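You operate a simulated robot arm through the tools that you are given. There is no shell and no other tool. Be economical: measure what you need, move in short steps, check, and stop when the job is done.

You run a simulated robot arm. Do the job below in one go: nothing can be reset, and whatever is moved stays where it is left.

JOB
Put the M4 gauge block from the top of the long bench on the bearing block there and the M3 gauge block on the top of the plate of the trial machine. Stack the black motor marked "3" from the grey bench top on top of the black motor marked "2". Put the screw carton on the blue bench top away on the fourth shelf from the bottom of the parts rack. Open the black bench drawer, put the grey manual inside, then shut the drawer. Press the small black button to switch it on. Put the red-dot carton on the black bench top away on the brown bench top. Any order will do.
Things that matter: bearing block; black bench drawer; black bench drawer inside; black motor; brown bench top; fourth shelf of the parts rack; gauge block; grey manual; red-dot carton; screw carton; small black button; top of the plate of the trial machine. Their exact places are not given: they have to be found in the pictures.

The check looks at the end state, three seconds after you hand in, the way a careful person would. Anything else that was tipped, shoved, dropped, spilled or broken makes it a failure.

ROBOT AND FRAMES
A 6-joint arm with a two-finger gripper on a trunk, on a base that drives. Base frame: it is fixed to the floor where the robot stands at the start and does not move with it; the origin is under the middle of the robot, x ahead of it, y to its left, z up; the surface under the hand at the start is at about z = 0.74. Units: m, rad, N and s.
With the tool pointing down near the work surface it reaches from about 0.34 to 0.84 m from the robot's upright axis, wherever it stands. Its first joint turns from -2.897 to 2.897 rad. Places, roughly: bearing block (5x6x3 cm) [0.7, 0.4, 0.8]; black bench drawer [0.5, 3.3, 0.6]; black bench drawer inside [0.5, 3.4, 0.6]; black motor [-1, 1.25, 0.75]; brown bench top [1.7, -2, 0.7]; fourth shelf of the parts rack [5.7, -1.1, 1.2]; gauge block [0.75, 0, 0.75]; grey manual [-1.5, 2.25, 0.75]; red-dot carton [0, 3.5, 0.75]; screw carton [-1.5, 2, 0.75]; small black button [-1, 2.6, 0.8]; top of the plate of the trial machine [1.5, 0.4, 0.8]. Payload 2.45 kg.
Tool frame: the origin (TCP) lies between the finger pads and is the grasp point; the fingertips stand 0.02 m ahead of it; z points along the fingers, y is the line along which they close. The gripper opens to 0.14 m. The gripper's body begins 0.168 m behind the TCP.
Orientation is that of the tool frame in the base frame, as a unit quaternion [w, x, y, z]. With the fingers straight down and closing along the base's y, the tool's x points along the base's -x, its y along +y and its z along -z.

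CONTROLS
- The arm moves only by the tool move_arm. Its argument "motion" is text: rows parted by semicolons, each of 7 numbers parted by spaces: the shift along the tool's x, y, z in m, then the turn, a rotation vector about the tool's x, y, z in rad, then the finger opening in m, from 0 to 0.14. In form: x y z wx wy wz hand; .... A call has 1 to 20 rows; each row shifts and turns the commanded pose from where the row before left it, along the tool's axes as they then stand. Each row takes 0.2 s and may step no farther than 0.05 m and 0.15 rad from the row before; otherwise, or with a gripper value out of range, the whole call is refused. A pose out of reach is approached as far as the arm can. The call stops where the force on the tool passes 40 N (or 10 N more than at its start, if that is more) or the arm is blocked; 0.2 s more then pass. The fingers move at their own pace (about 0.045 m/s each) and stop on an object; they squeeze with about 36 N. The grip force told is the motor's: it shows also when the fingers shut on nothing. Time passes only in rows, and 0.2 s behind the last, so rows that do not move let the fingers close. The reply holds the time, the measured pose of the TCP, the force on the tool along the base axes, the opening and the grip force, in the units named above and with some noise, with the torque about the TCP (base axes, N m) and any sound that the robot's microphone picked up.
- Cameras (640 x 400 px; columns grow to the right, rows downward): "scene" is now at [0.0734, 0.1666, 1.8484]; the picture's right is [0.28, -0.96, 0.00], its down [-0.83, -0.24, -0.50] and it looks along [0.48, 0.14, -0.87] (base axes); focal length 256 px, centre (320, 200). "wrist" rides on the gripper at [0.078, 0.011, -0.209] in the tool frame; the picture's right is [-0.14, 0.99, 0.00], its down [-0.92, -0.13, -0.37] and it looks along [-0.37, -0.05, 0.93] (tool axes); focal length 280 px, centre (320, 200).
- get_image(camera): a new picture of that camera. The clock stands still meanwhile.
- raise_lower(by): slides the trunk up (or, below 0, down) by that many m; the arm and the scene camera ride with it, the base frame stays. It gives what a move gives, with no picture.
- steer(legs): drives the robot by 1 to 6 legs, each [ahead, left, turn to the left] in m, m and rad, along the robot's own axes; the way and the turn of a leg run together, so that a leg with both is an arc; at most 1.5 m and 3.142 rad a leg. The arm and the cameras ride along, it lands a little off, and it stops where it bumps. It gives what a move gives.
- head_to(pan, tilt): turns the head with the scene camera to pan (to the left, within 2.496 rad either way) and tilt (down, from -0.506 to 1.204), counted from straight ahead of the robot. It gives what a move gives.
- probe_pixels(camera, pixels): there is no depth. For up to 12 entries [column, row, z] of the newest picture of that camera ("zoom" is the newest enlarged one), the place [x, y] in the base frame at which the ray of that pixel passes the height z, good to about 0.002 m, but the place of the scene camera against the robot may be out by one fixed shift of up to 0.018 m in any direction. The clock stands still meanwhile.
- inspect(camera, box): a new picture of the part [left, top, right, bottom] of that camera's present view, enlarged. The clock stands still meanwhile.
- job_done(): hands the job in; it is judged then, once.

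Work in short steps. Measure before you move; look again where a grasp or a placing could have gone wrong, and mend it. You have 145 turns and 188 pictures in all, those below and enlarged ones among them. Open the gripper and draw the arm clear of the work before you hand the job in, unless the task says otherwise.

The tools are called after ">>>" by a JSON object that holds its "api" and its "payload". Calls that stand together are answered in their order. move_arm: Moves the arm, as the interface text tells. Its arguments: {"type":"object","properties":{"motion":{"type":"string"}},"required":["motion"]} The other tools are called the same way: raise_lower (by) slides the trunk up or down; steer (legs) drives the base; head_to (pan, tilt) turns the head that bears the scene camera; get_image (camera) takes a picture; probe_pixels (camera, pixels) gives the place at which the rays of pixels pass given heights; inspect (camera, box) takes an enlarged picture of a part of a camera's view; job_done () hands the job in.

At the start:

```text
clock: 0.0
tcp_pos: [0.4352, 0.23, 0.9861]
ee_rot: [0.001, 0.0, 1.0, 0.0]
ft_force: [0.2, 0.2, 0.4]
wrist_torque: [0.01, 0.01, 0.02]
width: 0.1398
grasp_force: 0.2
trunk travel left (down, up): [-0.1, 0.13]
robot x, y, heading: [0.0017, -0.0017, 0.003]
head pan, tilt: [0.281, 1.045]
```

scene: 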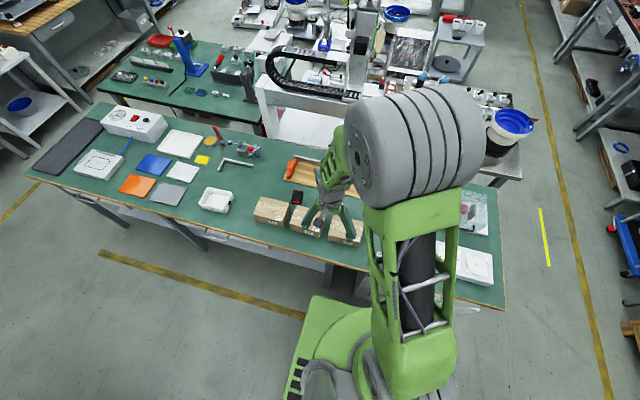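
wrist: 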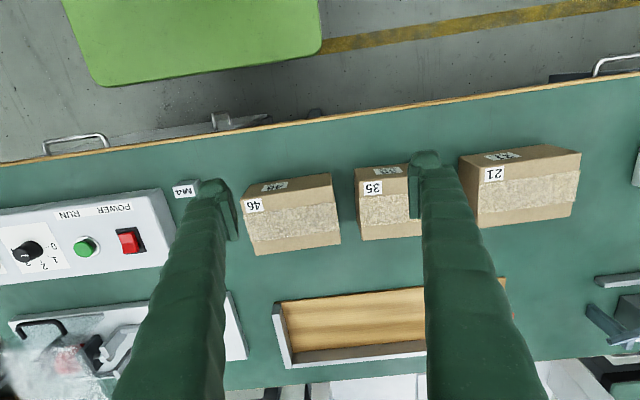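

The wrist view shows an M4 block at about (186,189) behind the left finger, with cartons 46/35/21 beside it. I'll enlarge both views first to identify the bench items.

>>> {"api": "inspect", "payload": {"camera": "wrist", "box": [0, 130, 320, 330]}}

>>> {"api": "inspect", "payload": {"camera": "scene", "box": [40, 20, 300, 240]}}

>>> {"api": "inspect", "payload": {"camera": "scene", "box": [200, 0, 540, 240]}}

```text
2.00 times, centred on (160, 230) of wrist
```

zoom: 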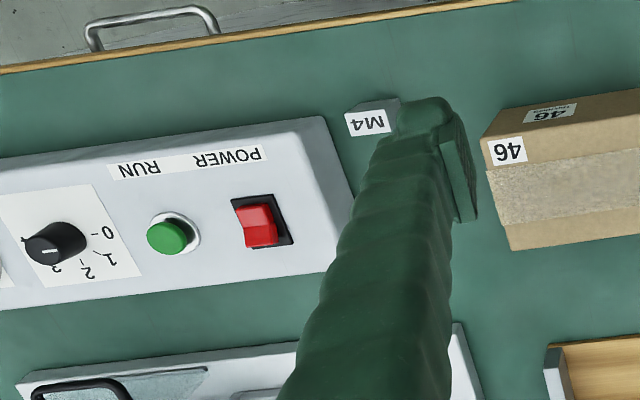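

```text
1.82 times, centred on (170, 130) of scene
```

zoom: 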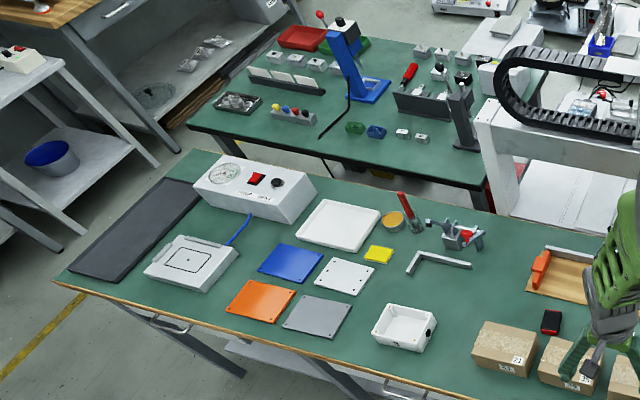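

```text
1.67 times, centred on (370, 120) of scene
```

zoom: 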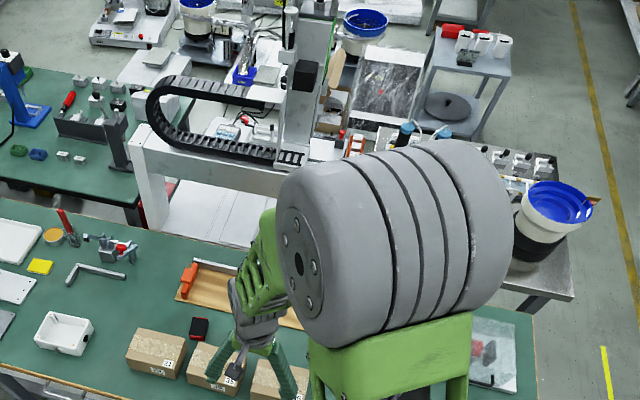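

The arm hides the right part of the bench; I'll lift the hand a little and move it right to look at M4 with the wrist camera.

>>> {"api": "move_arm", "payload": {"motion": "0 -0.03 -0.04 0 0 0 0.14; 0 -0.03 -0.04 0 0 0 0.14; 0 -0.05 0 0 0 0 0.14; 0 -0.05 0 0 0 0 0.14; 0 -0.05 0 0 0 0 0.14; 0 -0.05 0 0 0 0 0.14; 0 -0.05 0 0 0 0 0.14; 0 0 0 0 0 0 0.14"}}

>>> {"api": "get_image", "payload": {"camera": "wrist"}}

>>> {"api": "get_image", "payload": {"camera": "scene"}}

```text
clock: 1.8
tcp_pos: [0.4365, -0.0813, 1.066]
ee_rot: [0.0, 0.0, 1.0, 0.0]
ft_force: [1.0, 0.4, -0.2]
wrist_torque: [0.02, 0.0, -0.06]
width: 0.1398
grasp_force: 0.1
trunk travel left (down, up): [-0.1, 0.13]
robot x, y, heading: [0.0011, -0.0011, -0.002]
head pan, tilt: [0.281, 1.045]
```

```text
182 pictures are left
```

wrist: 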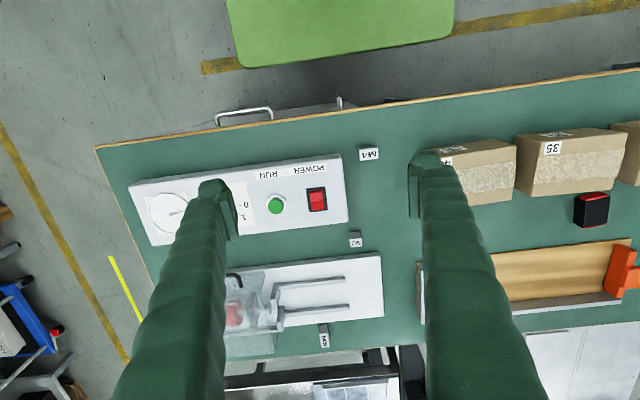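

```text
181 pictures are left
```

scene: 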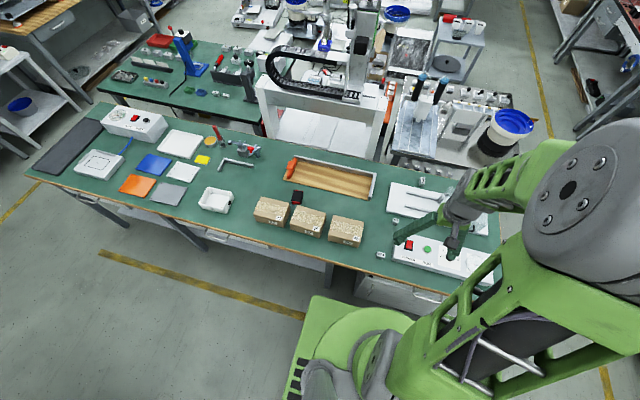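

Three small gauge blocks are visible (wrist 369,153; 355,241; 324,335). I'll enlarge to read labels and look at the bearing block candidates and the trial machine.

>>> {"api": "inspect", "payload": {"camera": "wrist", "box": [240, 130, 440, 355]}}

>>> {"api": "inspect", "payload": {"camera": "scene", "box": [240, 60, 440, 280]}}

>>> {"api": "probe_pixels", "payload": {"camera": "wrist", "pixels": [[369, 153, 0.77], [355, 241, 0.77], [324, 335, 0.77], [591, 210, 0.77], [96, 148, 0.74], [160, 380, 0.74], [640, 68, 0.74]]}}

>>> {"api": "probe_pixels", "payload": {"camera": "scene", "pixels": [[380, 253, 0.77], [394, 222, 0.77], [422, 180, 0.77], [296, 197, 0.77], [290, 165, 0.77], [310, 130, 0.8], [28, 172, 0.74], [250, 153, 0.77], [265, 85, 0.85]]}}

```text
1.78 times, centred on (340, 242) of wrist
```

zoom: 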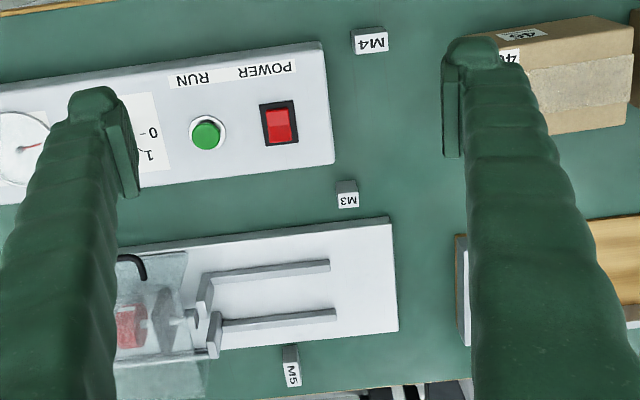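

```text
1.82 times, centred on (340, 170) of scene
```

zoom: 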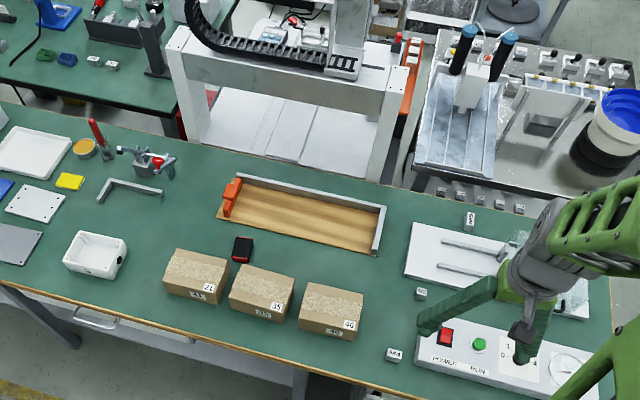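

```text
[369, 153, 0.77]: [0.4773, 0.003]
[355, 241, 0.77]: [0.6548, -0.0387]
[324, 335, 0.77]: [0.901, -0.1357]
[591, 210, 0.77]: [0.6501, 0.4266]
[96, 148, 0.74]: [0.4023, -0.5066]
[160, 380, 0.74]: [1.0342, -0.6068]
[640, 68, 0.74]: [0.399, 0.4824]
```

```text
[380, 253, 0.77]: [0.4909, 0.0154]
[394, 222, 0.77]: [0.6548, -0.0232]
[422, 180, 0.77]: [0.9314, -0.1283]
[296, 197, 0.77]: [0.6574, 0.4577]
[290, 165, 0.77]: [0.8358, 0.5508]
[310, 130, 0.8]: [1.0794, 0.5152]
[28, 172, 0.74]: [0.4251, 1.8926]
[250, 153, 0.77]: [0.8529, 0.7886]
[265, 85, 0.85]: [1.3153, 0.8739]
```

M4 is near (0.48, 0.00), M3 near (0.655, -0.03), M5 farther. The black/red thing at ~(0.65,0.43) may be the bearing block. I'll move above M4 for a precise view.

>>> {"api": "move_arm", "payload": {"motion": "-0.02 0.04 0 0 0 0 0.1; -0.02 0.043 0 0 0 0 0.06; 0 0 0.04 0 0 0 0.06; 0 0 0.04 0 0 0 0.06; 0 0 0.04 0 0 0 0.06; 0 0 0 0 0 0 0.06"}}

>>> {"api": "get_image", "payload": {"camera": "wrist"}}

>>> {"api": "inspect", "payload": {"camera": "scene", "box": [270, 170, 330, 230]}}

```text
clock: 3.2
tcp_pos: [0.4765, 0.0052, 0.9477]
ee_rot: [0.0, 0.0, 1.0, 0.0]
ft_force: [-0.1, 0.2, -0.3]
wrist_torque: [-0.02, 0.01, 0.0]
width: 0.0597
grasp_force: 0.1
trunk travel left (down, up): [-0.1, 0.13]
robot x, y, heading: [0.0029, 0.001, 0.005]
head pan, tilt: [0.281, 1.045]
```

```text
178 pictures are left
```

wrist: 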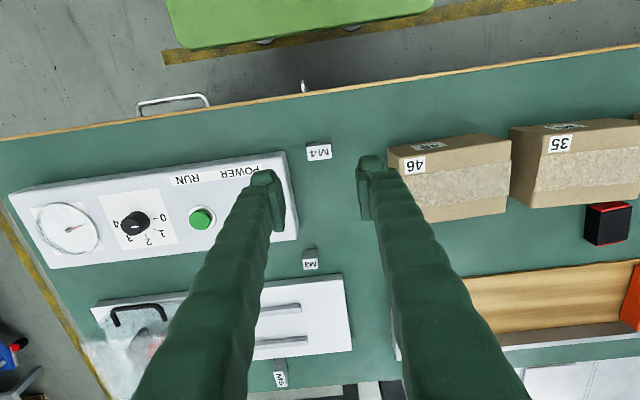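

```text
6.67 times, centred on (300, 200) of scene
```

zoom: 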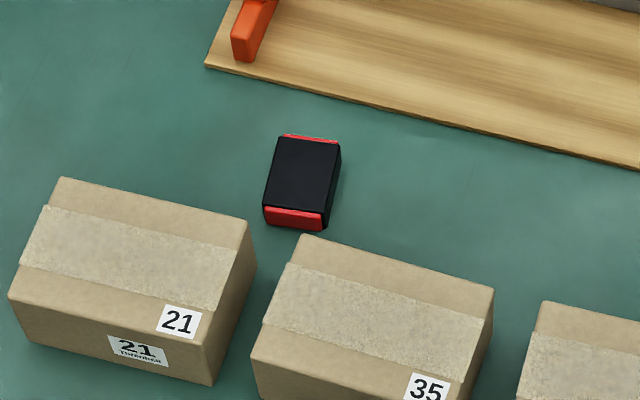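

The black block with red ends (a linear bearing carriage) is the bearing block. Now zoom on M4 for its corners.

>>> {"api": "inspect", "payload": {"camera": "wrist", "box": [280, 120, 400, 195]}}

>>> {"api": "inspect", "payload": {"camera": "wrist", "box": [560, 180, 640, 260]}}

```text
5.33 times, centred on (340, 158) of wrist
```

zoom: 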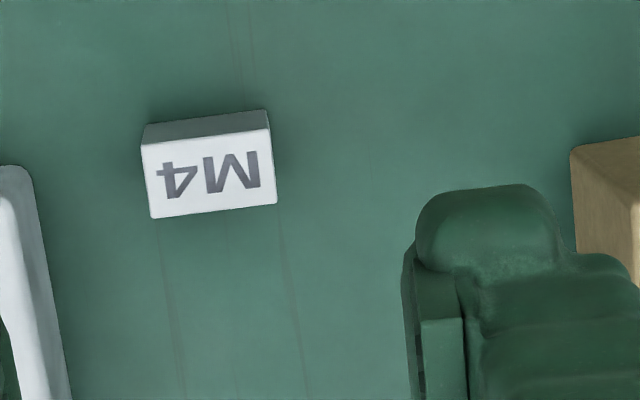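

```text
5.00 times, centred on (600, 220) of wrist
```

zoom: 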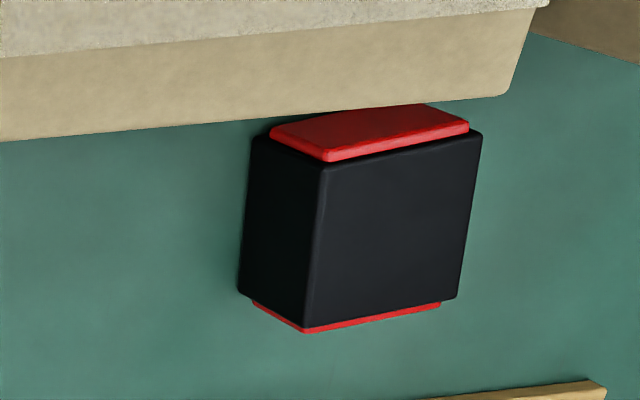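

Probing M4's top corners and the bearing block's top corners at assumed heights.

>>> {"api": "probe_pixels", "payload": {"camera": "wrist", "pixels": [[306.6, 148.1, 0.76], [330.6, 144.5, 0.76], [331.9, 158.6, 0.76], [308.5, 161.4, 0.76], [306.8, 144.8, 0.74], [330.0, 141.2, 0.74], [601.2, 213, 0.77], [632.4, 206.6, 0.77], [627.4, 239.6, 0.77], [597, 245.6, 0.77]]}}

```text
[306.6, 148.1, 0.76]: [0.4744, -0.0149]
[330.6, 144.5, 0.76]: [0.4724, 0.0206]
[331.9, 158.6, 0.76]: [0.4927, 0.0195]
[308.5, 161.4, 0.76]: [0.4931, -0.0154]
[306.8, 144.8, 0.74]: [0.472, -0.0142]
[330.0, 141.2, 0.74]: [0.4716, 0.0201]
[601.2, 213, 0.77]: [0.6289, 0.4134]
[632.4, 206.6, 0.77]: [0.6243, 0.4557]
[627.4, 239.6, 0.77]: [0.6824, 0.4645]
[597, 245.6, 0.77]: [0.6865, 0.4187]
```

M4 is ~3.5x2x2 cm centred at (0.483, 0.0025). I'll narrow the hand to 0.05 and go down to grip it.

>>> {"api": "move_arm", "payload": {"motion": "-0.0065 0 0 0 0 0 0.05; 0 0 0.05 0 0 0 0.05; 0 0 0.05 0 0 0 0.05; 0 0 0.04 0 0 0 0.05; 0 0 0.025 0 0 0 0.05; 0 0 0.0167 0 0 0 0.05; 0 0 0 0 0 0 0.05; 0 0 0 0 0 0 0.0; 0 0 0 0 0 0 0.0; 0 0 0 0 0 0 0.0; 0 0 0 0 0 0 0"}}

>>> {"api": "inspect", "payload": {"camera": "wrist", "box": [220, 120, 420, 260]}}

```text
clock: 5.6
tcp_pos: [0.4803, 0.0055, 0.764]
ee_rot: [0.0, 0.0, 1.0, 0.0]
ft_force: [-1.0, 0.0, -0.1]
wrist_torque: [0.01, -0.02, 0.02]
width: 0.033
grasp_force: 36.3
trunk travel left (down, up): [-0.1, 0.13]
robot x, y, heading: [0.0003, -0.0018, 0.0]
head pan, tilt: [0.281, 1.045]
```

```text
2.86 times, centred on (320, 190) of wrist
```

zoom: 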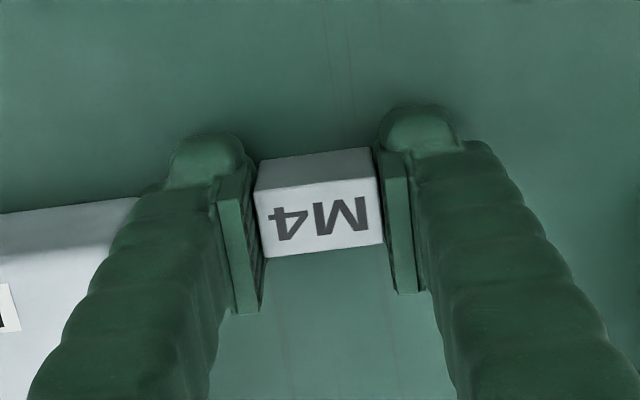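

M4 is held (width 0.033). Lift and carry to above the bearing block near (0.656,0.438).

>>> {"api": "move_arm", "payload": {"motion": "0 0 -0.05 0 0 0 0; 0 0 -0.05 0 0 0 0; 0 0 -0.04 0 0 0 0; -0.0175 0.0433 0 0 0 0 0; -0.0175 0.0433 0 0 0 0 0; -0.0175 0.0433 0 0 0 0 0; -0.0175 0.0433 0 0 0 0 0; -0.0175 0.0433 0 0 0 0 0; -0.0175 0.0433 0 0 0 0 0; -0.0175 0.0433 0 0 0 0 0; -0.0175 0.0433 0 0 0 0 0; -0.0175 0.0433 0 0 0 0 0; -0.0175 0.0433 0 0 0 0 0; 0 0 0 0 0 0 0"}}

>>> {"api": "get_image", "payload": {"camera": "wrist"}}

```text
clock: 8.6
tcp_pos: [0.6561, 0.436, 0.906]
ee_rot: [0.0, 0.001, 1.0, 0.0]
ft_force: [0.0, 0.2, -1.6]
wrist_torque: [0.0, -0.02, 0.02]
width: 0.0328
grasp_force: 36.7
trunk travel left (down, up): [-0.1, 0.13]
robot x, y, heading: [0.0002, 0.0033, 0.001]
head pan, tilt: [0.281, 1.045]
```

```text
173 pictures are left
```

wrist: 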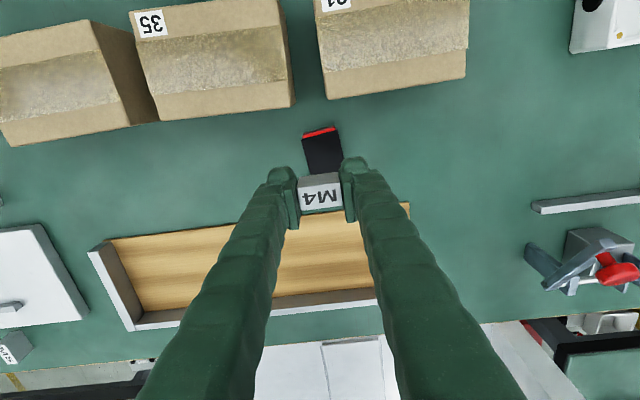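

The bearing block's near end shows at (320,145); zoom to refine its position.

>>> {"api": "inspect", "payload": {"camera": "wrist", "box": [270, 110, 370, 220]}}

>>> {"api": "inspect", "payload": {"camera": "scene", "box": [250, 150, 350, 230]}}

```text
3.64 times, centred on (320, 165) of wrist
```

zoom: 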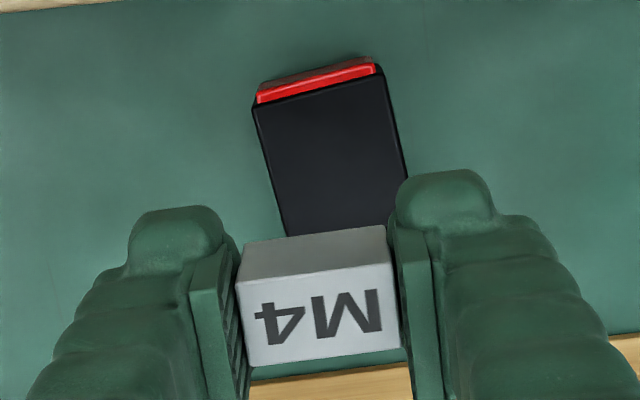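

```text
5.00 times, centred on (300, 190) of scene
```

zoom: 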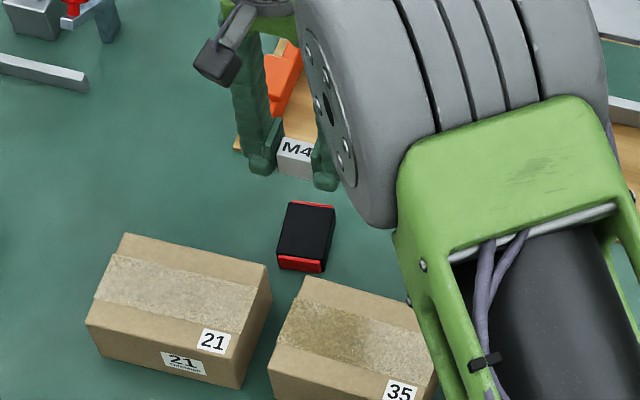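

>>> {"api": "probe_pixels", "payload": {"camera": "wrist", "pixels": [[301.9, 139.2, 0.77], [335.9, 128.7, 0.77], [344.2, 158.1, 0.77], [310.9, 175.2, 0.77], [301.9, 139.2, 0.775], [335.9, 128.7, 0.775]]}}

>>> {"api": "probe_pixels", "payload": {"camera": "zoom", "pixels": [[287, 204, 0.77], [335, 206, 0.77], [323, 260, 0.77], [277, 254, 0.77]]}}

```text
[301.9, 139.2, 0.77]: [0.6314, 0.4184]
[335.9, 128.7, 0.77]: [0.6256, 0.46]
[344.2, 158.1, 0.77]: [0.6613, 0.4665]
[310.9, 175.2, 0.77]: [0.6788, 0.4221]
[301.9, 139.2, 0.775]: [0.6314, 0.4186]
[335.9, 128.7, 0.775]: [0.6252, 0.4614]
```

```text
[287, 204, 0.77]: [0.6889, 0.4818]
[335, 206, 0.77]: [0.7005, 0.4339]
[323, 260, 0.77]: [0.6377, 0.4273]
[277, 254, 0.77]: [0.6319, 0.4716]
```

Bearing block centre ≈ (0.658, 0.443), turned ~0.14 rad. I'll align, and descend to just above contact.

>>> {"api": "move_arm", "payload": {"motion": "-0.001 0.007 0 0 0 -0.14 0; 0 0 0.05 0 0 0 0; 0 0 0.04 0 0 0 0; 0 0 0.012 0 0 0 0; 0 0 0 0 0 0 0"}}

>>> {"api": "inspect", "payload": {"camera": "wrist", "box": [240, 100, 400, 240]}}

>>> {"api": "inspect", "payload": {"camera": "scene", "box": [250, 150, 350, 230]}}

```text
clock: 9.8
tcp_pos: [0.6582, 0.4424, 0.8042]
ee_rot: [0.0, -0.07, 0.998, 0.0]
ft_force: [0.5, -0.1, -1.4]
wrist_torque: [-0.04, -0.04, 0.03]
width: 0.0328
grasp_force: 35.9
trunk travel left (down, up): [-0.1, 0.13]
robot x, y, heading: [-0.0005, 0.0003, -0.002]
head pan, tilt: [0.281, 1.045]
```

```text
2.86 times, centred on (320, 170) of wrist
```

zoom: 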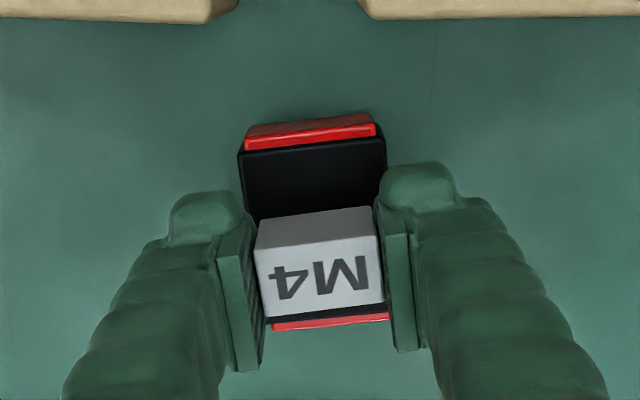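

```text
5.00 times, centred on (300, 190) of scene
```

zoom: 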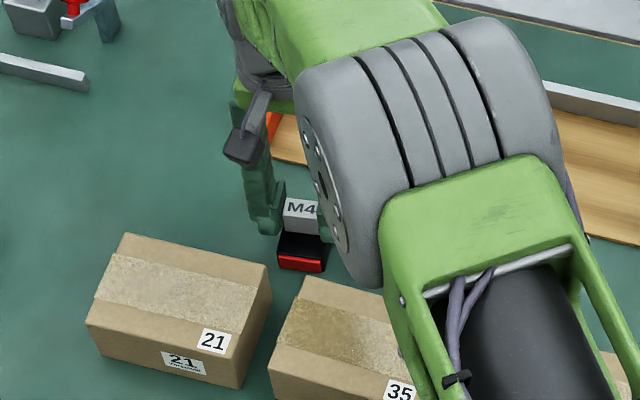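

Alignment is good. Descend in small steps while watching force.

>>> {"api": "move_arm", "payload": {"motion": "0.001 0 0.004 0 0 0 0; 0 0 0.003 0 0 0 0; 0 0 0 0 0 0 0"}}

```text
clock: 10.6
tcp_pos: [0.6575, 0.4441, 0.7961]
ee_rot: [0.0, -0.07, 0.998, 0.0]
ft_force: [0.1, 0.0, -1.8]
wrist_torque: [0.03, 0.0, -0.01]
width: 0.0328
grasp_force: 36.1
trunk travel left (down, up): [-0.1, 0.13]
robot x, y, heading: [-0.0013, -0.0013, -0.001]
head pan, tilt: [0.281, 1.045]
```

>>> {"api": "move_arm", "payload": {"motion": "0 0 0.0015 0 0 0 0; 0 0 0.0015 0 0 0 0; 0 0 0 0 0 0 0"}}

>>> {"api": "inspect", "payload": {"camera": "wrist", "box": [240, 100, 400, 240]}}

```text
clock: 11.4
tcp_pos: [0.658, 0.4449, 0.7937]
ee_rot: [0.0, -0.071, 0.998, -0.001]
ft_force: [-0.4, -0.1, -1.9]
wrist_torque: [-0.01, 0.03, 0.02]
width: 0.0327
grasp_force: 36.0
trunk travel left (down, up): [-0.1, 0.13]
robot x, y, heading: [-0.0016, 0.0015, 0.005]
head pan, tilt: [0.281, 1.045]
```

```text
2.86 times, centred on (320, 170) of wrist
```

zoom: 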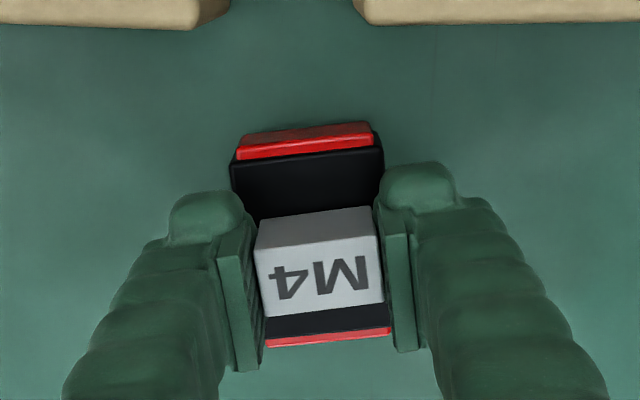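

>>> {"api": "move_arm", "payload": {"motion": "0 -0.002 0.002 0 0 0 0; 0 0 0.0015 0 0 0 0; 0 0 0 0 0 0 0"}}

```text
clock: 12.2
tcp_pos: [0.6587, 0.4416, 0.7895]
ee_rot: [0.001, -0.069, 0.998, 0.0]
ft_force: [-1.3, 1.2, 4.5]
wrist_torque: [-0.01, 0.06, -0.02]
width: 0.0328
grasp_force: 35.8
trunk travel left (down, up): [-0.1, 0.13]
robot x, y, heading: [-0.0022, 0.0001, -0.0]
head pan, tilt: [0.281, 1.045]
```

Contact is felt (Fz from -1.9 to +4.5). Open, rise, and look.

>>> {"api": "move_arm", "payload": {"motion": "0 0 0 0 0 0 0.036; 0 0 0 0 0 0 0.055; 0 0 0 0 0 0 0.055; 0 0 -0.03 0 0 0 0.055; 0 0 -0.05 0 0 0 0.055; 0 0 -0.05 0 0 0 0.055; 0 0 0 0 0 0 0.055"}}

>>> {"api": "inspect", "payload": {"camera": "wrist", "box": [240, 80, 400, 240]}}

```text
clock: 13.8
tcp_pos: [0.659, 0.4396, 0.917]
ee_rot: [-0.001, -0.07, 0.998, 0.0]
ft_force: [0.2, 0.2, -0.3]
wrist_torque: [0.01, 0.0, 0.0]
width: 0.055
grasp_force: 0.0
trunk travel left (down, up): [-0.1, 0.13]
robot x, y, heading: [0.0031, -0.0039, 0.002]
head pan, tilt: [0.281, 1.045]
```

```text
2.50 times, centred on (320, 160) of wrist
```

zoom: 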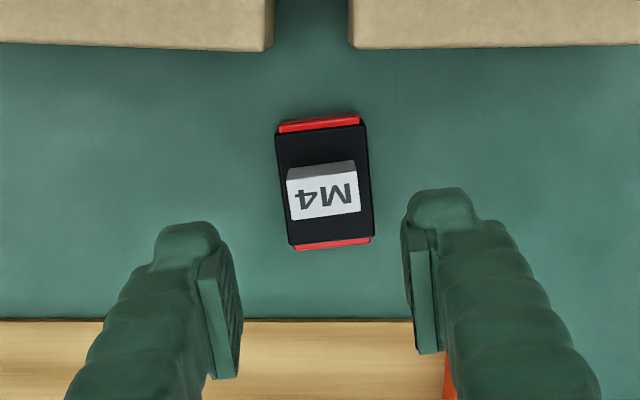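

M4 sits on the bearing block. Now go above M3 near (0.655,-0.033).

>>> {"api": "move_arm", "payload": {"motion": "0 0 -0.01 0 0 0.14 0.055; 0 -0.047 0 0 0 0 0.055; 0 -0.047 0 0 0 0 0.055; 0 -0.047 0 0 0 0 0.055; 0 -0.047 0 0 0 0 0.055; 0 -0.047 0 0 0 0 0.055; 0 -0.047 0 0 0 0 0.055; 0 -0.047 0 0 0 0 0.055; 0 -0.047 0 0 0 0 0.055; 0 -0.047 0 0 0 0 0.055; 0 -0.047 0 0 0 0 0.055; 0 0 0 0 0 0 0.055"}}

>>> {"api": "inspect", "payload": {"camera": "wrist", "box": [220, 100, 420, 260]}}

```text
clock: 16.4
tcp_pos: [0.6573, -0.0271, 0.93]
ee_rot: [0.0, -0.001, 1.0, 0.0]
ft_force: [-0.5, 0.0, 0.2]
wrist_torque: [0.0, -0.01, 0.02]
width: 0.0549
grasp_force: 0.0
trunk travel left (down, up): [-0.1, 0.13]
robot x, y, heading: [0.0018, -0.0022, 0.004]
head pan, tilt: [0.281, 1.045]
```

```text
2.50 times, centred on (320, 180) of wrist
```

zoom: 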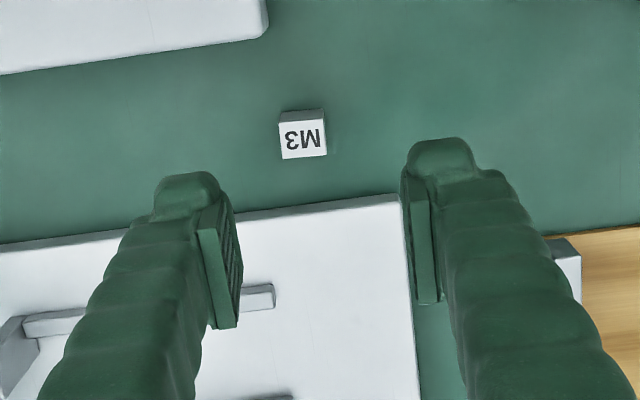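

>>> {"api": "probe_pixels", "payload": {"camera": "zoom", "pixels": [[279, 123, 0.76], [325, 119, 0.76], [327, 154, 0.76], [283, 159, 0.76], [283, 112, 0.74], [323, 109, 0.74], [260, 240, 0.76], [250, 212, 0.76], [400, 194, 0.76]]}}

```text
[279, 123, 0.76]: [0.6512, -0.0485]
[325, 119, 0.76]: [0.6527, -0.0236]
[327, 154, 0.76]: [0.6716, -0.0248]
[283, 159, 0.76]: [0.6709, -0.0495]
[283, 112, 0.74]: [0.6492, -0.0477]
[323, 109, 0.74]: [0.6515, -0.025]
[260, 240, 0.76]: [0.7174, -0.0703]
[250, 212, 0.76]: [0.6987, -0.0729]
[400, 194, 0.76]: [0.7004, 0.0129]
```

M3 is ~2.5x2x2 cm at (0.661,-0.0365). Descend and grip.

>>> {"api": "move_arm", "payload": {"motion": "-0.0035 -0.0095 0 0 0 0 0.05; 0 0 0.05 0 0 0 0.05; 0 0 0.05 0 0 0 0.05; 0 0 0.04 0 0 0 0.05; 0 0 0.016 0 0 0 0.05; 0 0 0.0095 0 0 0 0.05; 0 0 0 0 0 0 0.05; 0 0 0 0 0 0 0.0; 0 0 0 0 0 0 0.0; 0 0 0 0 0 0 0.0; 0 0 0 0 0 0 0"}}

>>> {"api": "inspect", "payload": {"camera": "wrist", "box": [220, 100, 420, 260]}}

```text
clock: 18.8
tcp_pos: [0.6618, -0.0358, 0.7638]
ee_rot: [-0.001, 0.0, 1.0, -0.001]
ft_force: [0.2, -0.4, 0.0]
wrist_torque: [-0.02, 0.02, -0.03]
width: 0.0226
grasp_force: 35.9
trunk travel left (down, up): [-0.1, 0.13]
robot x, y, heading: [-0.0032, 0.0004, 0.005]
head pan, tilt: [0.281, 1.045]
```

```text
2.50 times, centred on (320, 180) of wrist
```

zoom: 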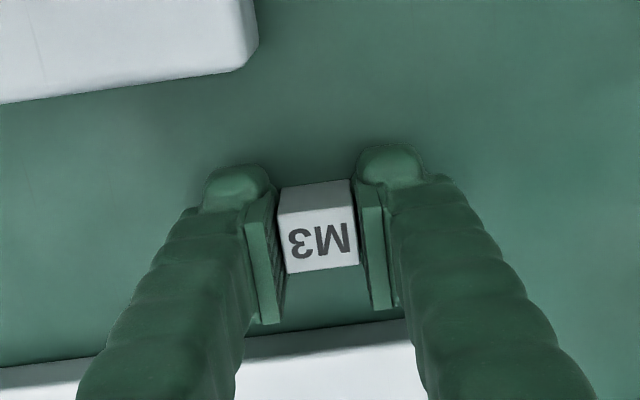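

M3 held (width 0.023). Lift, retract, and tilt the head up to view the trial machine.

>>> {"api": "move_arm", "payload": {"motion": "0 0 -0.05 0 0 0 0; 0 0 -0.05 0 0 0 0; 0 0 -0.05 0 0 0 0; 0 0 -0.05 0 0 0 0; 0.045 0 -0.02 0 0 0 0; 0.045 0 -0.02 0 0 0 0; 0.045 0 0 0 0 0 0; 0.045 0 0 0 0 0 0; 0.045 0 0 0 0 0 0; 0 0 0 0 0 0 0"}}

>>> {"api": "head_to", "payload": {"pan": 0.25, "tilt": 0.6}}

```text
clock: 21.0
tcp_pos: [0.4348, -0.0387, 1.005]
ee_rot: [0.0, 0.0, 1.0, -0.001]
ft_force: [0.0, -0.3, -1.3]
wrist_torque: [-0.01, -0.01, 0.0]
width: 0.0224
grasp_force: 35.8
trunk travel left (down, up): [-0.1, 0.13]
robot x, y, heading: [0.0017, 0.001, -0.002]
head pan, tilt: [0.281, 1.045]
```

```text
clock: 21.9
tcp_pos: [0.4339, -0.0385, 1.0047]
ee_rot: [0.001, 0.0, 1.0, -0.001]
ft_force: [0.1, 0.5, -0.5]
wrist_torque: [-0.02, 0.02, -0.03]
width: 0.0229
grasp_force: 36.2
trunk travel left (down, up): [-0.1, 0.13]
robot x, y, heading: [0.002, 0.0001, -0.008]
head pan, tilt: [0.25, 0.6]
```

>>> {"api": "get_image", "payload": {"camera": "scene"}}

>>> {"api": "inspect", "payload": {"camera": "scene", "box": [180, 100, 480, 320]}}

```text
164 pictures are left
```

scene: 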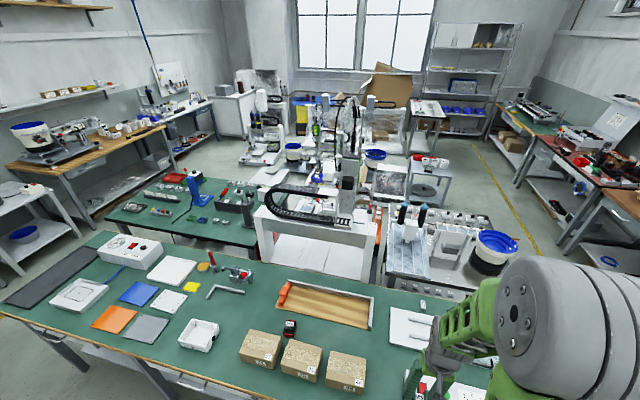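

```text
1.82 times, centred on (330, 210) of scene
```

zoom: 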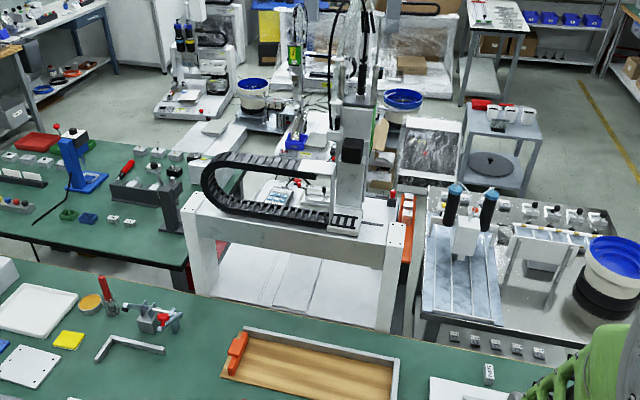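

>>> {"api": "probe_pixels", "payload": {"camera": "zoom", "pixels": [[460, 280, 0.8], [430, 300, 0.8], [490, 300, 0.8], [280, 280, 0.8], [270, 300, 0.6], [205, 210, 0.95], [395, 232, 0.95], [560, 235, 0.75], [430, 190, 0.75], [610, 310, 0.8], [300, 200, 0.8]]}}

>>> {"api": "inspect", "payload": {"camera": "scene", "box": [370, 170, 530, 290]}}

>>> {"api": "inspect", "payload": {"camera": "scene", "box": [240, 140, 400, 280]}}

```text
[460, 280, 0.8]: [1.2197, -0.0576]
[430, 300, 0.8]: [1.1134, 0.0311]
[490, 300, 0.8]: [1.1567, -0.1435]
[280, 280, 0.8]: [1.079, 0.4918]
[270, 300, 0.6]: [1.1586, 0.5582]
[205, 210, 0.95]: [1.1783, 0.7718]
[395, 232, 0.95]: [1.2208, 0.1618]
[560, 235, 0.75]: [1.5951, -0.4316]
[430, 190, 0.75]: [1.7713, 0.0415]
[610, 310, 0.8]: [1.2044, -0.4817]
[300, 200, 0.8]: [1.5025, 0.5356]
```

```text
3.33 times, centred on (450, 230) of scene
```

zoom: 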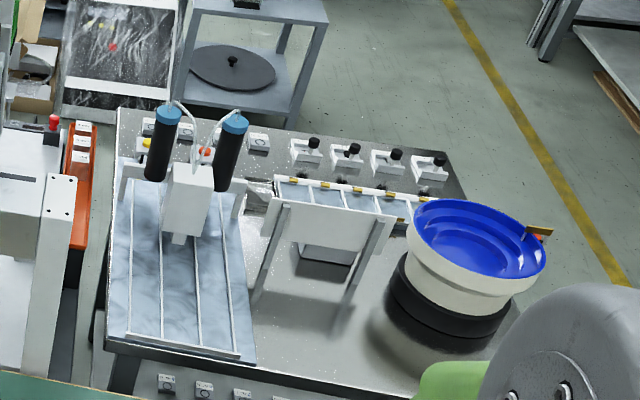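

```text
2.86 times, centred on (320, 210) of scene
```

zoom: 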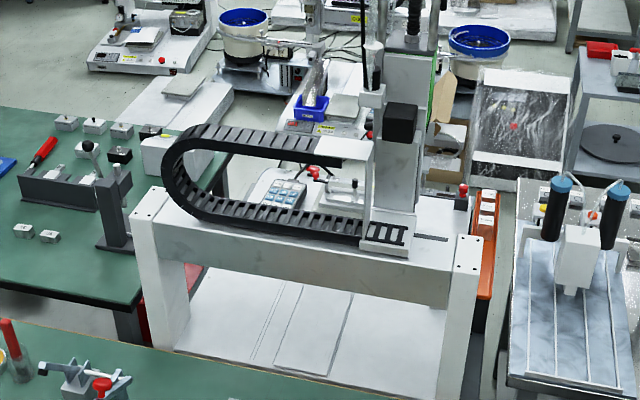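

The gantry machine at (1.2..1.7, 0.15..0.8) looks like the trial machine; it's not reachable from here. I'll look right to see the aisle around the bench.

>>> {"api": "head_to", "payload": {"pan": -1.3, "tilt": 0.5}}

>>> {"api": "get_image", "payload": {"camera": "scene"}}

>>> {"api": "head_to", "payload": {"pan": 1.6, "tilt": 0.45}}

>>> {"api": "get_image", "payload": {"camera": "scene"}}

>>> {"api": "head_to", "payload": {"pan": 2.45, "tilt": 0.5}}

>>> {"api": "get_image", "payload": {"camera": "scene"}}

```text
clock: 23.5
tcp_pos: [0.4351, -0.0389, 1.0041]
ee_rot: [0.0, 0.001, 1.0, -0.001]
ft_force: [-0.5, -0.2, -0.5]
wrist_torque: [0.02, -0.01, -0.04]
width: 0.0227
grasp_force: 35.9
trunk travel left (down, up): [-0.1, 0.13]
robot x, y, heading: [-0.0012, -0.0003, 0.001]
head pan, tilt: [-1.3, 0.499]
```

```text
160 pictures are left
```

scene: 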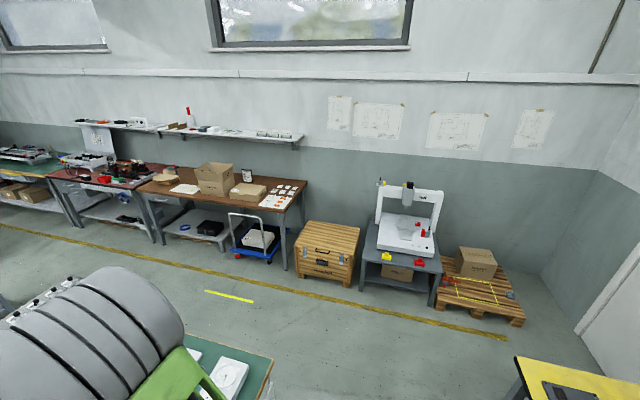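

```text
clock: 26.1
tcp_pos: [0.4343, -0.0387, 1.0043]
ee_rot: [0.0, 0.0, 1.0, 0.0]
ft_force: [0.5, 0.8, -0.9]
wrist_torque: [0.01, 0.02, 0.01]
width: 0.0225
grasp_force: 36.3
trunk travel left (down, up): [-0.1, 0.13]
robot x, y, heading: [-0.0026, -0.0034, 0.001]
head pan, tilt: [1.6, 0.45]
```

```text
159 pictures are left
```

scene: 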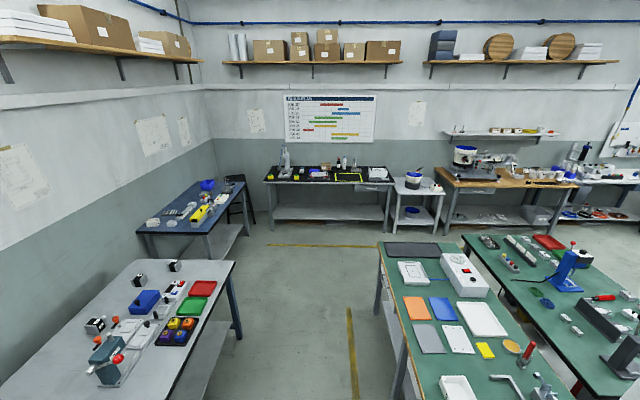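

```text
clock: 27.2
tcp_pos: [0.4347, -0.0387, 1.0038]
ee_rot: [0.0, 0.001, 1.0, 0.0]
ft_force: [-0.7, 0.6, -1.2]
wrist_torque: [0.01, -0.02, -0.01]
width: 0.0225
grasp_force: 35.3
trunk travel left (down, up): [-0.1, 0.13]
robot x, y, heading: [0.0006, -0.0003, -0.0]
head pan, tilt: [2.45, 0.499]
```

```text
158 pictures are left
```

scene: 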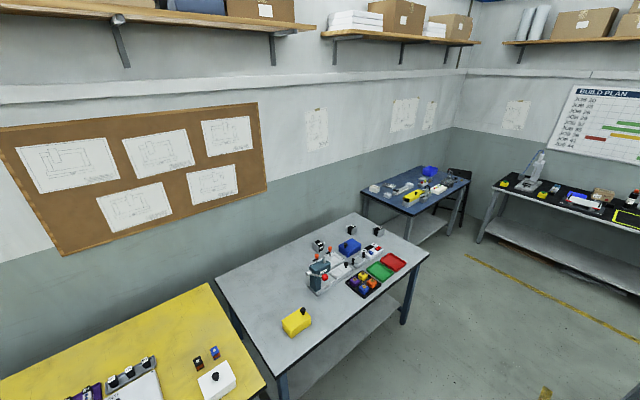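

The central gantry at the hinted place must be the trial machine. I'll drive right around the bench end into the right aisle and look at it from there.

>>> {"api": "steer", "payload": {"legs": [[0, -1.15, 0], [1.4, 0, 0]]}}

>>> {"api": "head_to", "payload": {"pan": 1.35, "tilt": 0.6}}

```text
clock: 44.5
tcp_pos: [1.8917, -1.1431, 1.0049]
ee_rot: [0.0, -0.016, 1.0, 0.0]
ft_force: [0.2, -0.6, -2.1]
wrist_torque: [-0.01, 0.01, 0.03]
width: 0.0227
grasp_force: 36.1
trunk travel left (down, up): [-0.1, 0.13]
robot x, y, heading: [1.4546, -1.1195, 0.028]
head pan, tilt: [2.45, 0.499]
```

```text
clock: 45.8
tcp_pos: [1.8921, -1.1452, 1.0044]
ee_rot: [0.001, -0.016, 1.0, 0.0]
ft_force: [0.1, -1.1, -0.9]
wrist_torque: [0.01, -0.01, 0.03]
width: 0.0231
grasp_force: 36.1
trunk travel left (down, up): [-0.1, 0.13]
robot x, y, heading: [1.4611, -1.1216, 0.034]
head pan, tilt: [1.349, 0.6]
```

>>> {"api": "get_image", "payload": {"camera": "scene"}}

>>> {"api": "inspect", "payload": {"camera": "scene", "box": [200, 80, 480, 280]}}

```text
157 pictures are left
```

scene: 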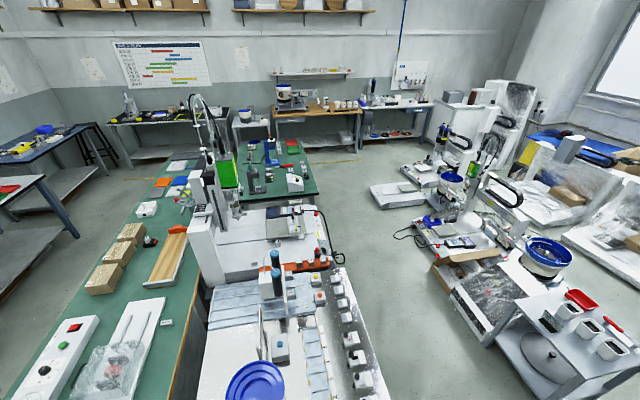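

```text
2.00 times, centred on (340, 180) of scene
```

zoom: 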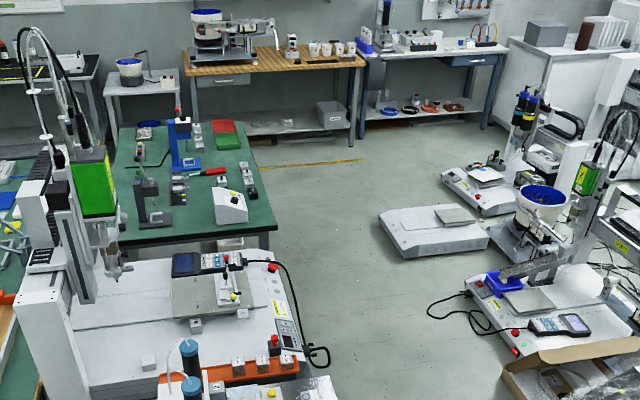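

The machine's grey plate (zoom ~215,290) is reachable from the aisle behind it. Probe geometry for a stance.

>>> {"api": "probe_pixels", "payload": {"camera": "zoom", "pixels": [[215, 290, 0.75], [172, 280, 0.75], [262, 310, 0.75], [245, 255, 0.75], [310, 365, 0.7], [270, 255, 0.7], [380, 215, 0.1], [400, 258, 0.0], [430, 310, 0.0], [330, 380, 0.0], [270, 245, 0.7]]}}

>>> {"api": "inspect", "payload": {"camera": "scene", "box": [250, 190, 350, 280]}}

>>> {"api": "probe_pixels", "payload": {"camera": "scene", "pixels": [[455, 290, 0.0], [500, 370, 0.0], [545, 398, 0.0], [400, 398, 0.0], [432, 260, 0.0]]}}

```text
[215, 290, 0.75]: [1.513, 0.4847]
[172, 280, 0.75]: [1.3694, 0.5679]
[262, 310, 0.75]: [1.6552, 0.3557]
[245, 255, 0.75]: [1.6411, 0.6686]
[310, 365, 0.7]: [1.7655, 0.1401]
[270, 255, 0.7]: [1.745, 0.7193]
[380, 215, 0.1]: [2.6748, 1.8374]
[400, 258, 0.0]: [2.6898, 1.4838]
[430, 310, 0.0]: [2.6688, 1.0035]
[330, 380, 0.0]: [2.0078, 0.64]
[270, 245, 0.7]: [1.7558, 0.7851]
```

```text
4.44 times, centred on (300, 235) of scene
```

zoom: 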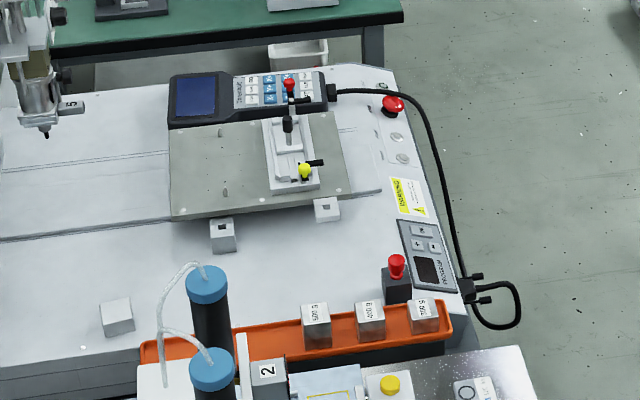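

```text
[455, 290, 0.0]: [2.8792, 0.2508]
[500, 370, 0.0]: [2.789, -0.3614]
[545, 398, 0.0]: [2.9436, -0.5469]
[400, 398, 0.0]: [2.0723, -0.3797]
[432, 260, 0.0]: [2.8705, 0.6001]
```

The grey plate (z≈0.75-0.8) spans roughly x 1.37-1.65, y 0.36-0.67, with a jig on its right part. I'll drive ahead to x≈2.3 and turn to face -x.

>>> {"api": "steer", "payload": {"legs": [[0.83, -0.03, -0.03], [0, 0, 3.1]]}}

>>> {"api": "head_to", "payload": {"pan": -1.0, "tilt": 0.7}}

>>> {"api": "get_image", "payload": {"camera": "scene"}}

```text
clock: 57.3
tcp_pos: [1.8334, -1.0624, 1.0041]
ee_rot: [-0.001, 0.999, -0.032, 0.0]
ft_force: [0.5, -0.5, -0.3]
wrist_torque: [-0.01, 0.05, 0.01]
width: 0.0228
grasp_force: 35.8
trunk travel left (down, up): [-0.1, 0.13]
robot x, y, heading: [2.2685, -1.1288, 3.081]
head pan, tilt: [1.349, 0.6]
```

```text
clock: 59.5
tcp_pos: [1.8344, -1.0616, 1.0052]
ee_rot: [0.0, 0.999, -0.032, 0.0]
ft_force: [0.5, -0.3, -1.2]
wrist_torque: [0.02, 0.01, 0.05]
width: 0.0226
grasp_force: 35.1
trunk travel left (down, up): [-0.1, 0.13]
robot x, y, heading: [2.2647, -1.1271, 3.077]
head pan, tilt: [-1.0, 0.7]
```

```text
154 pictures are left
```

scene: 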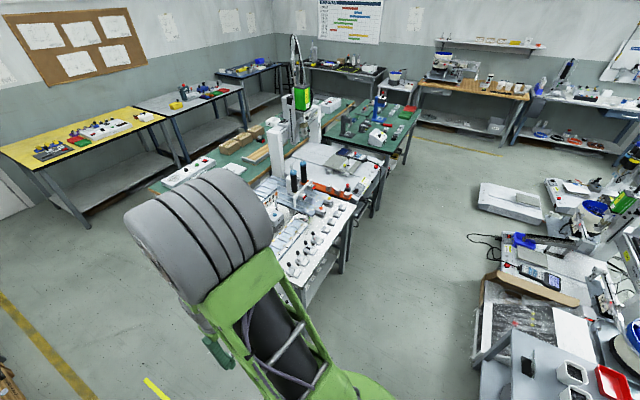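

The aisle is clear. Drive sideways to y≈0.4 in front of the plate.

>>> {"api": "steer", "payload": {"legs": [[0.05, -1.5, 0.06]]}}

>>> {"api": "head_to", "payload": {"pan": 0.1, "tilt": 0.95}}

>>> {"api": "get_image", "payload": {"camera": "scene"}}

>>> {"api": "get_image", "payload": {"camera": "wrist"}}

```text
refused: leg 1 is longer than a leg can be; nothing moved
```

```text
clock: 60.8
tcp_pos: [1.8349, -1.0623, 1.0035]
ee_rot: [0.001, 1.0, -0.03, 0.001]
ft_force: [-0.1, 0.4, -1.6]
wrist_torque: [-0.06, 0.01, -0.01]
width: 0.0227
grasp_force: 35.5
trunk travel left (down, up): [-0.1, 0.13]
robot x, y, heading: [2.2692, -1.1331, 3.08]
head pan, tilt: [0.099, 0.949]
```

```text
153 pictures are left
```

scene: 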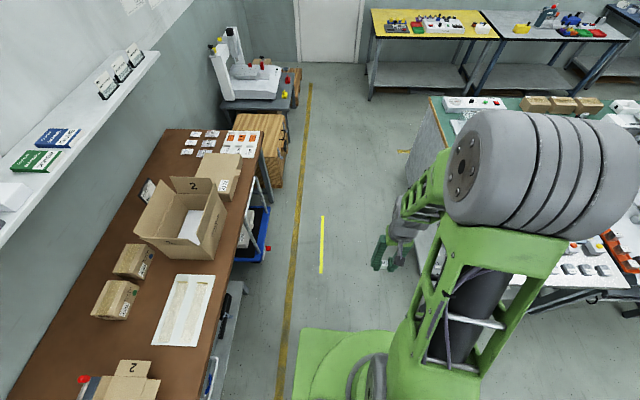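

```text
152 pictures are left
```

wrist: 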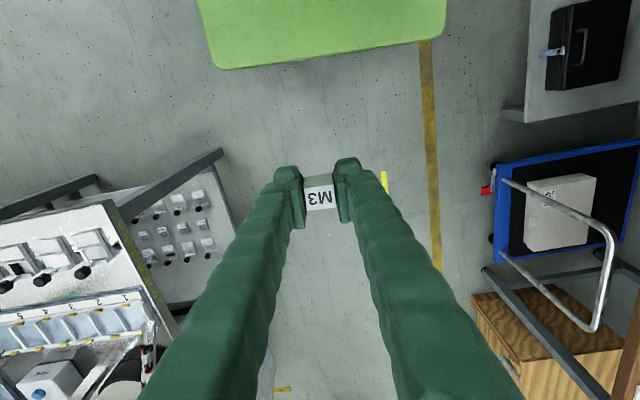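

Leg was slightly too long; shorten and repeat. (Useful glimpse: brown bench with free areas.)

>>> {"api": "steer", "payload": {"legs": [[0.05, -1.48, 0.06]]}}

>>> {"api": "head_to", "payload": {"pan": 0.1, "tilt": 1.0}}

>>> {"api": "get_image", "payload": {"camera": "scene"}}

>>> {"api": "get_image", "payload": {"camera": "wrist"}}

```text
clock: 73.6
tcp_pos: [1.8172, 0.3503, 1.0045]
ee_rot: [0.0, 1.0, 0.006, 0.0]
ft_force: [1.1, 1.3, -1.4]
wrist_torque: [-0.03, 0.02, 0.03]
width: 0.0228
grasp_force: 35.8
trunk travel left (down, up): [-0.1, 0.13]
robot x, y, heading: [2.2528, 0.3173, -3.128]
head pan, tilt: [0.099, 0.949]
```

```text
clock: 74.2
tcp_pos: [1.8178, 0.3519, 1.0039]
ee_rot: [-0.001, 1.0, 0.005, 0.0]
ft_force: [0.9, -0.9, -1.2]
wrist_torque: [0.0, 0.0, -0.01]
width: 0.0228
grasp_force: 35.9
trunk travel left (down, up): [-0.1, 0.13]
robot x, y, heading: [2.2537, 0.3165, -3.128]
head pan, tilt: [0.099, 1.0]
```

```text
151 pictures are left
```

scene: 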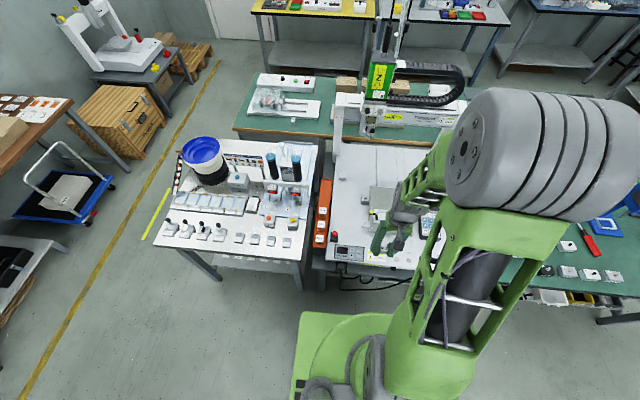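

```text
150 pictures are left
```

wrist: 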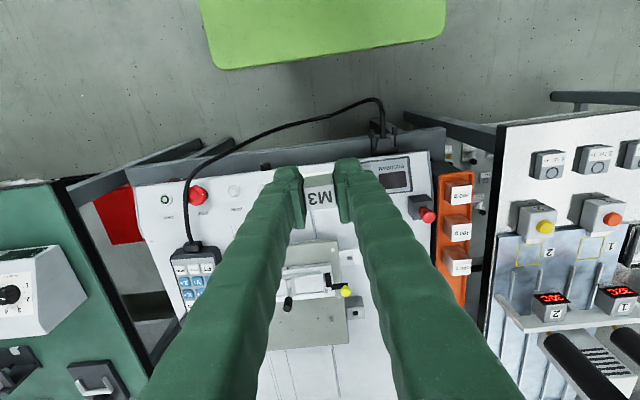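

The plate shows at wrist (300,290) with a jig on its near half. Zoom and probe its corners.

>>> {"api": "inspect", "payload": {"camera": "wrist", "box": [240, 220, 400, 360]}}

>>> {"api": "probe_pixels", "payload": {"camera": "wrist", "pixels": [[335, 240, 0.77], [348, 345, 0.77], [268, 350, 0.77], [330, 262, 0.77], [345, 318, 0.77], [430, 150, 0.7]]}}

>>> {"api": "inspect", "payload": {"camera": "scene", "box": [330, 100, 460, 280]}}

```text
2.86 times, centred on (320, 290) of wrist
```

zoom: 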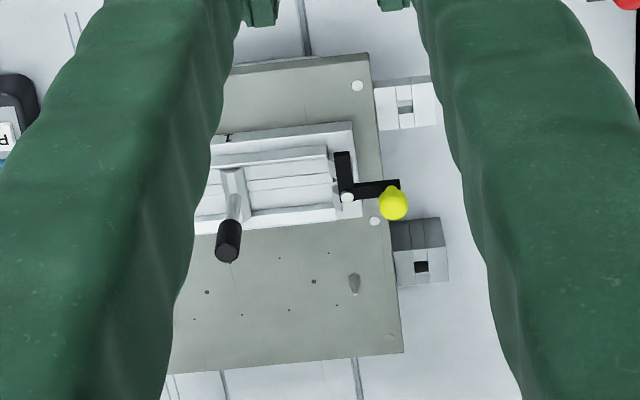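

```text
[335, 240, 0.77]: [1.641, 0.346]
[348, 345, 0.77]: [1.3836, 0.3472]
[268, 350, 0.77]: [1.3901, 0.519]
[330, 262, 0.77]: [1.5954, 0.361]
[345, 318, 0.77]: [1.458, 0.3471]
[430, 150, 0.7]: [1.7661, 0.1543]
```

```text
2.22 times, centred on (395, 190) of scene
```

zoom: 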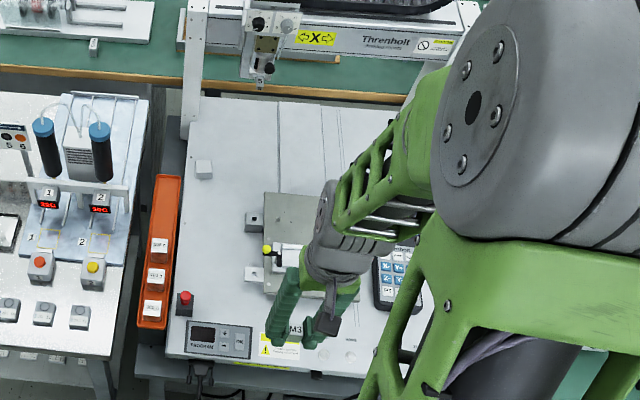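

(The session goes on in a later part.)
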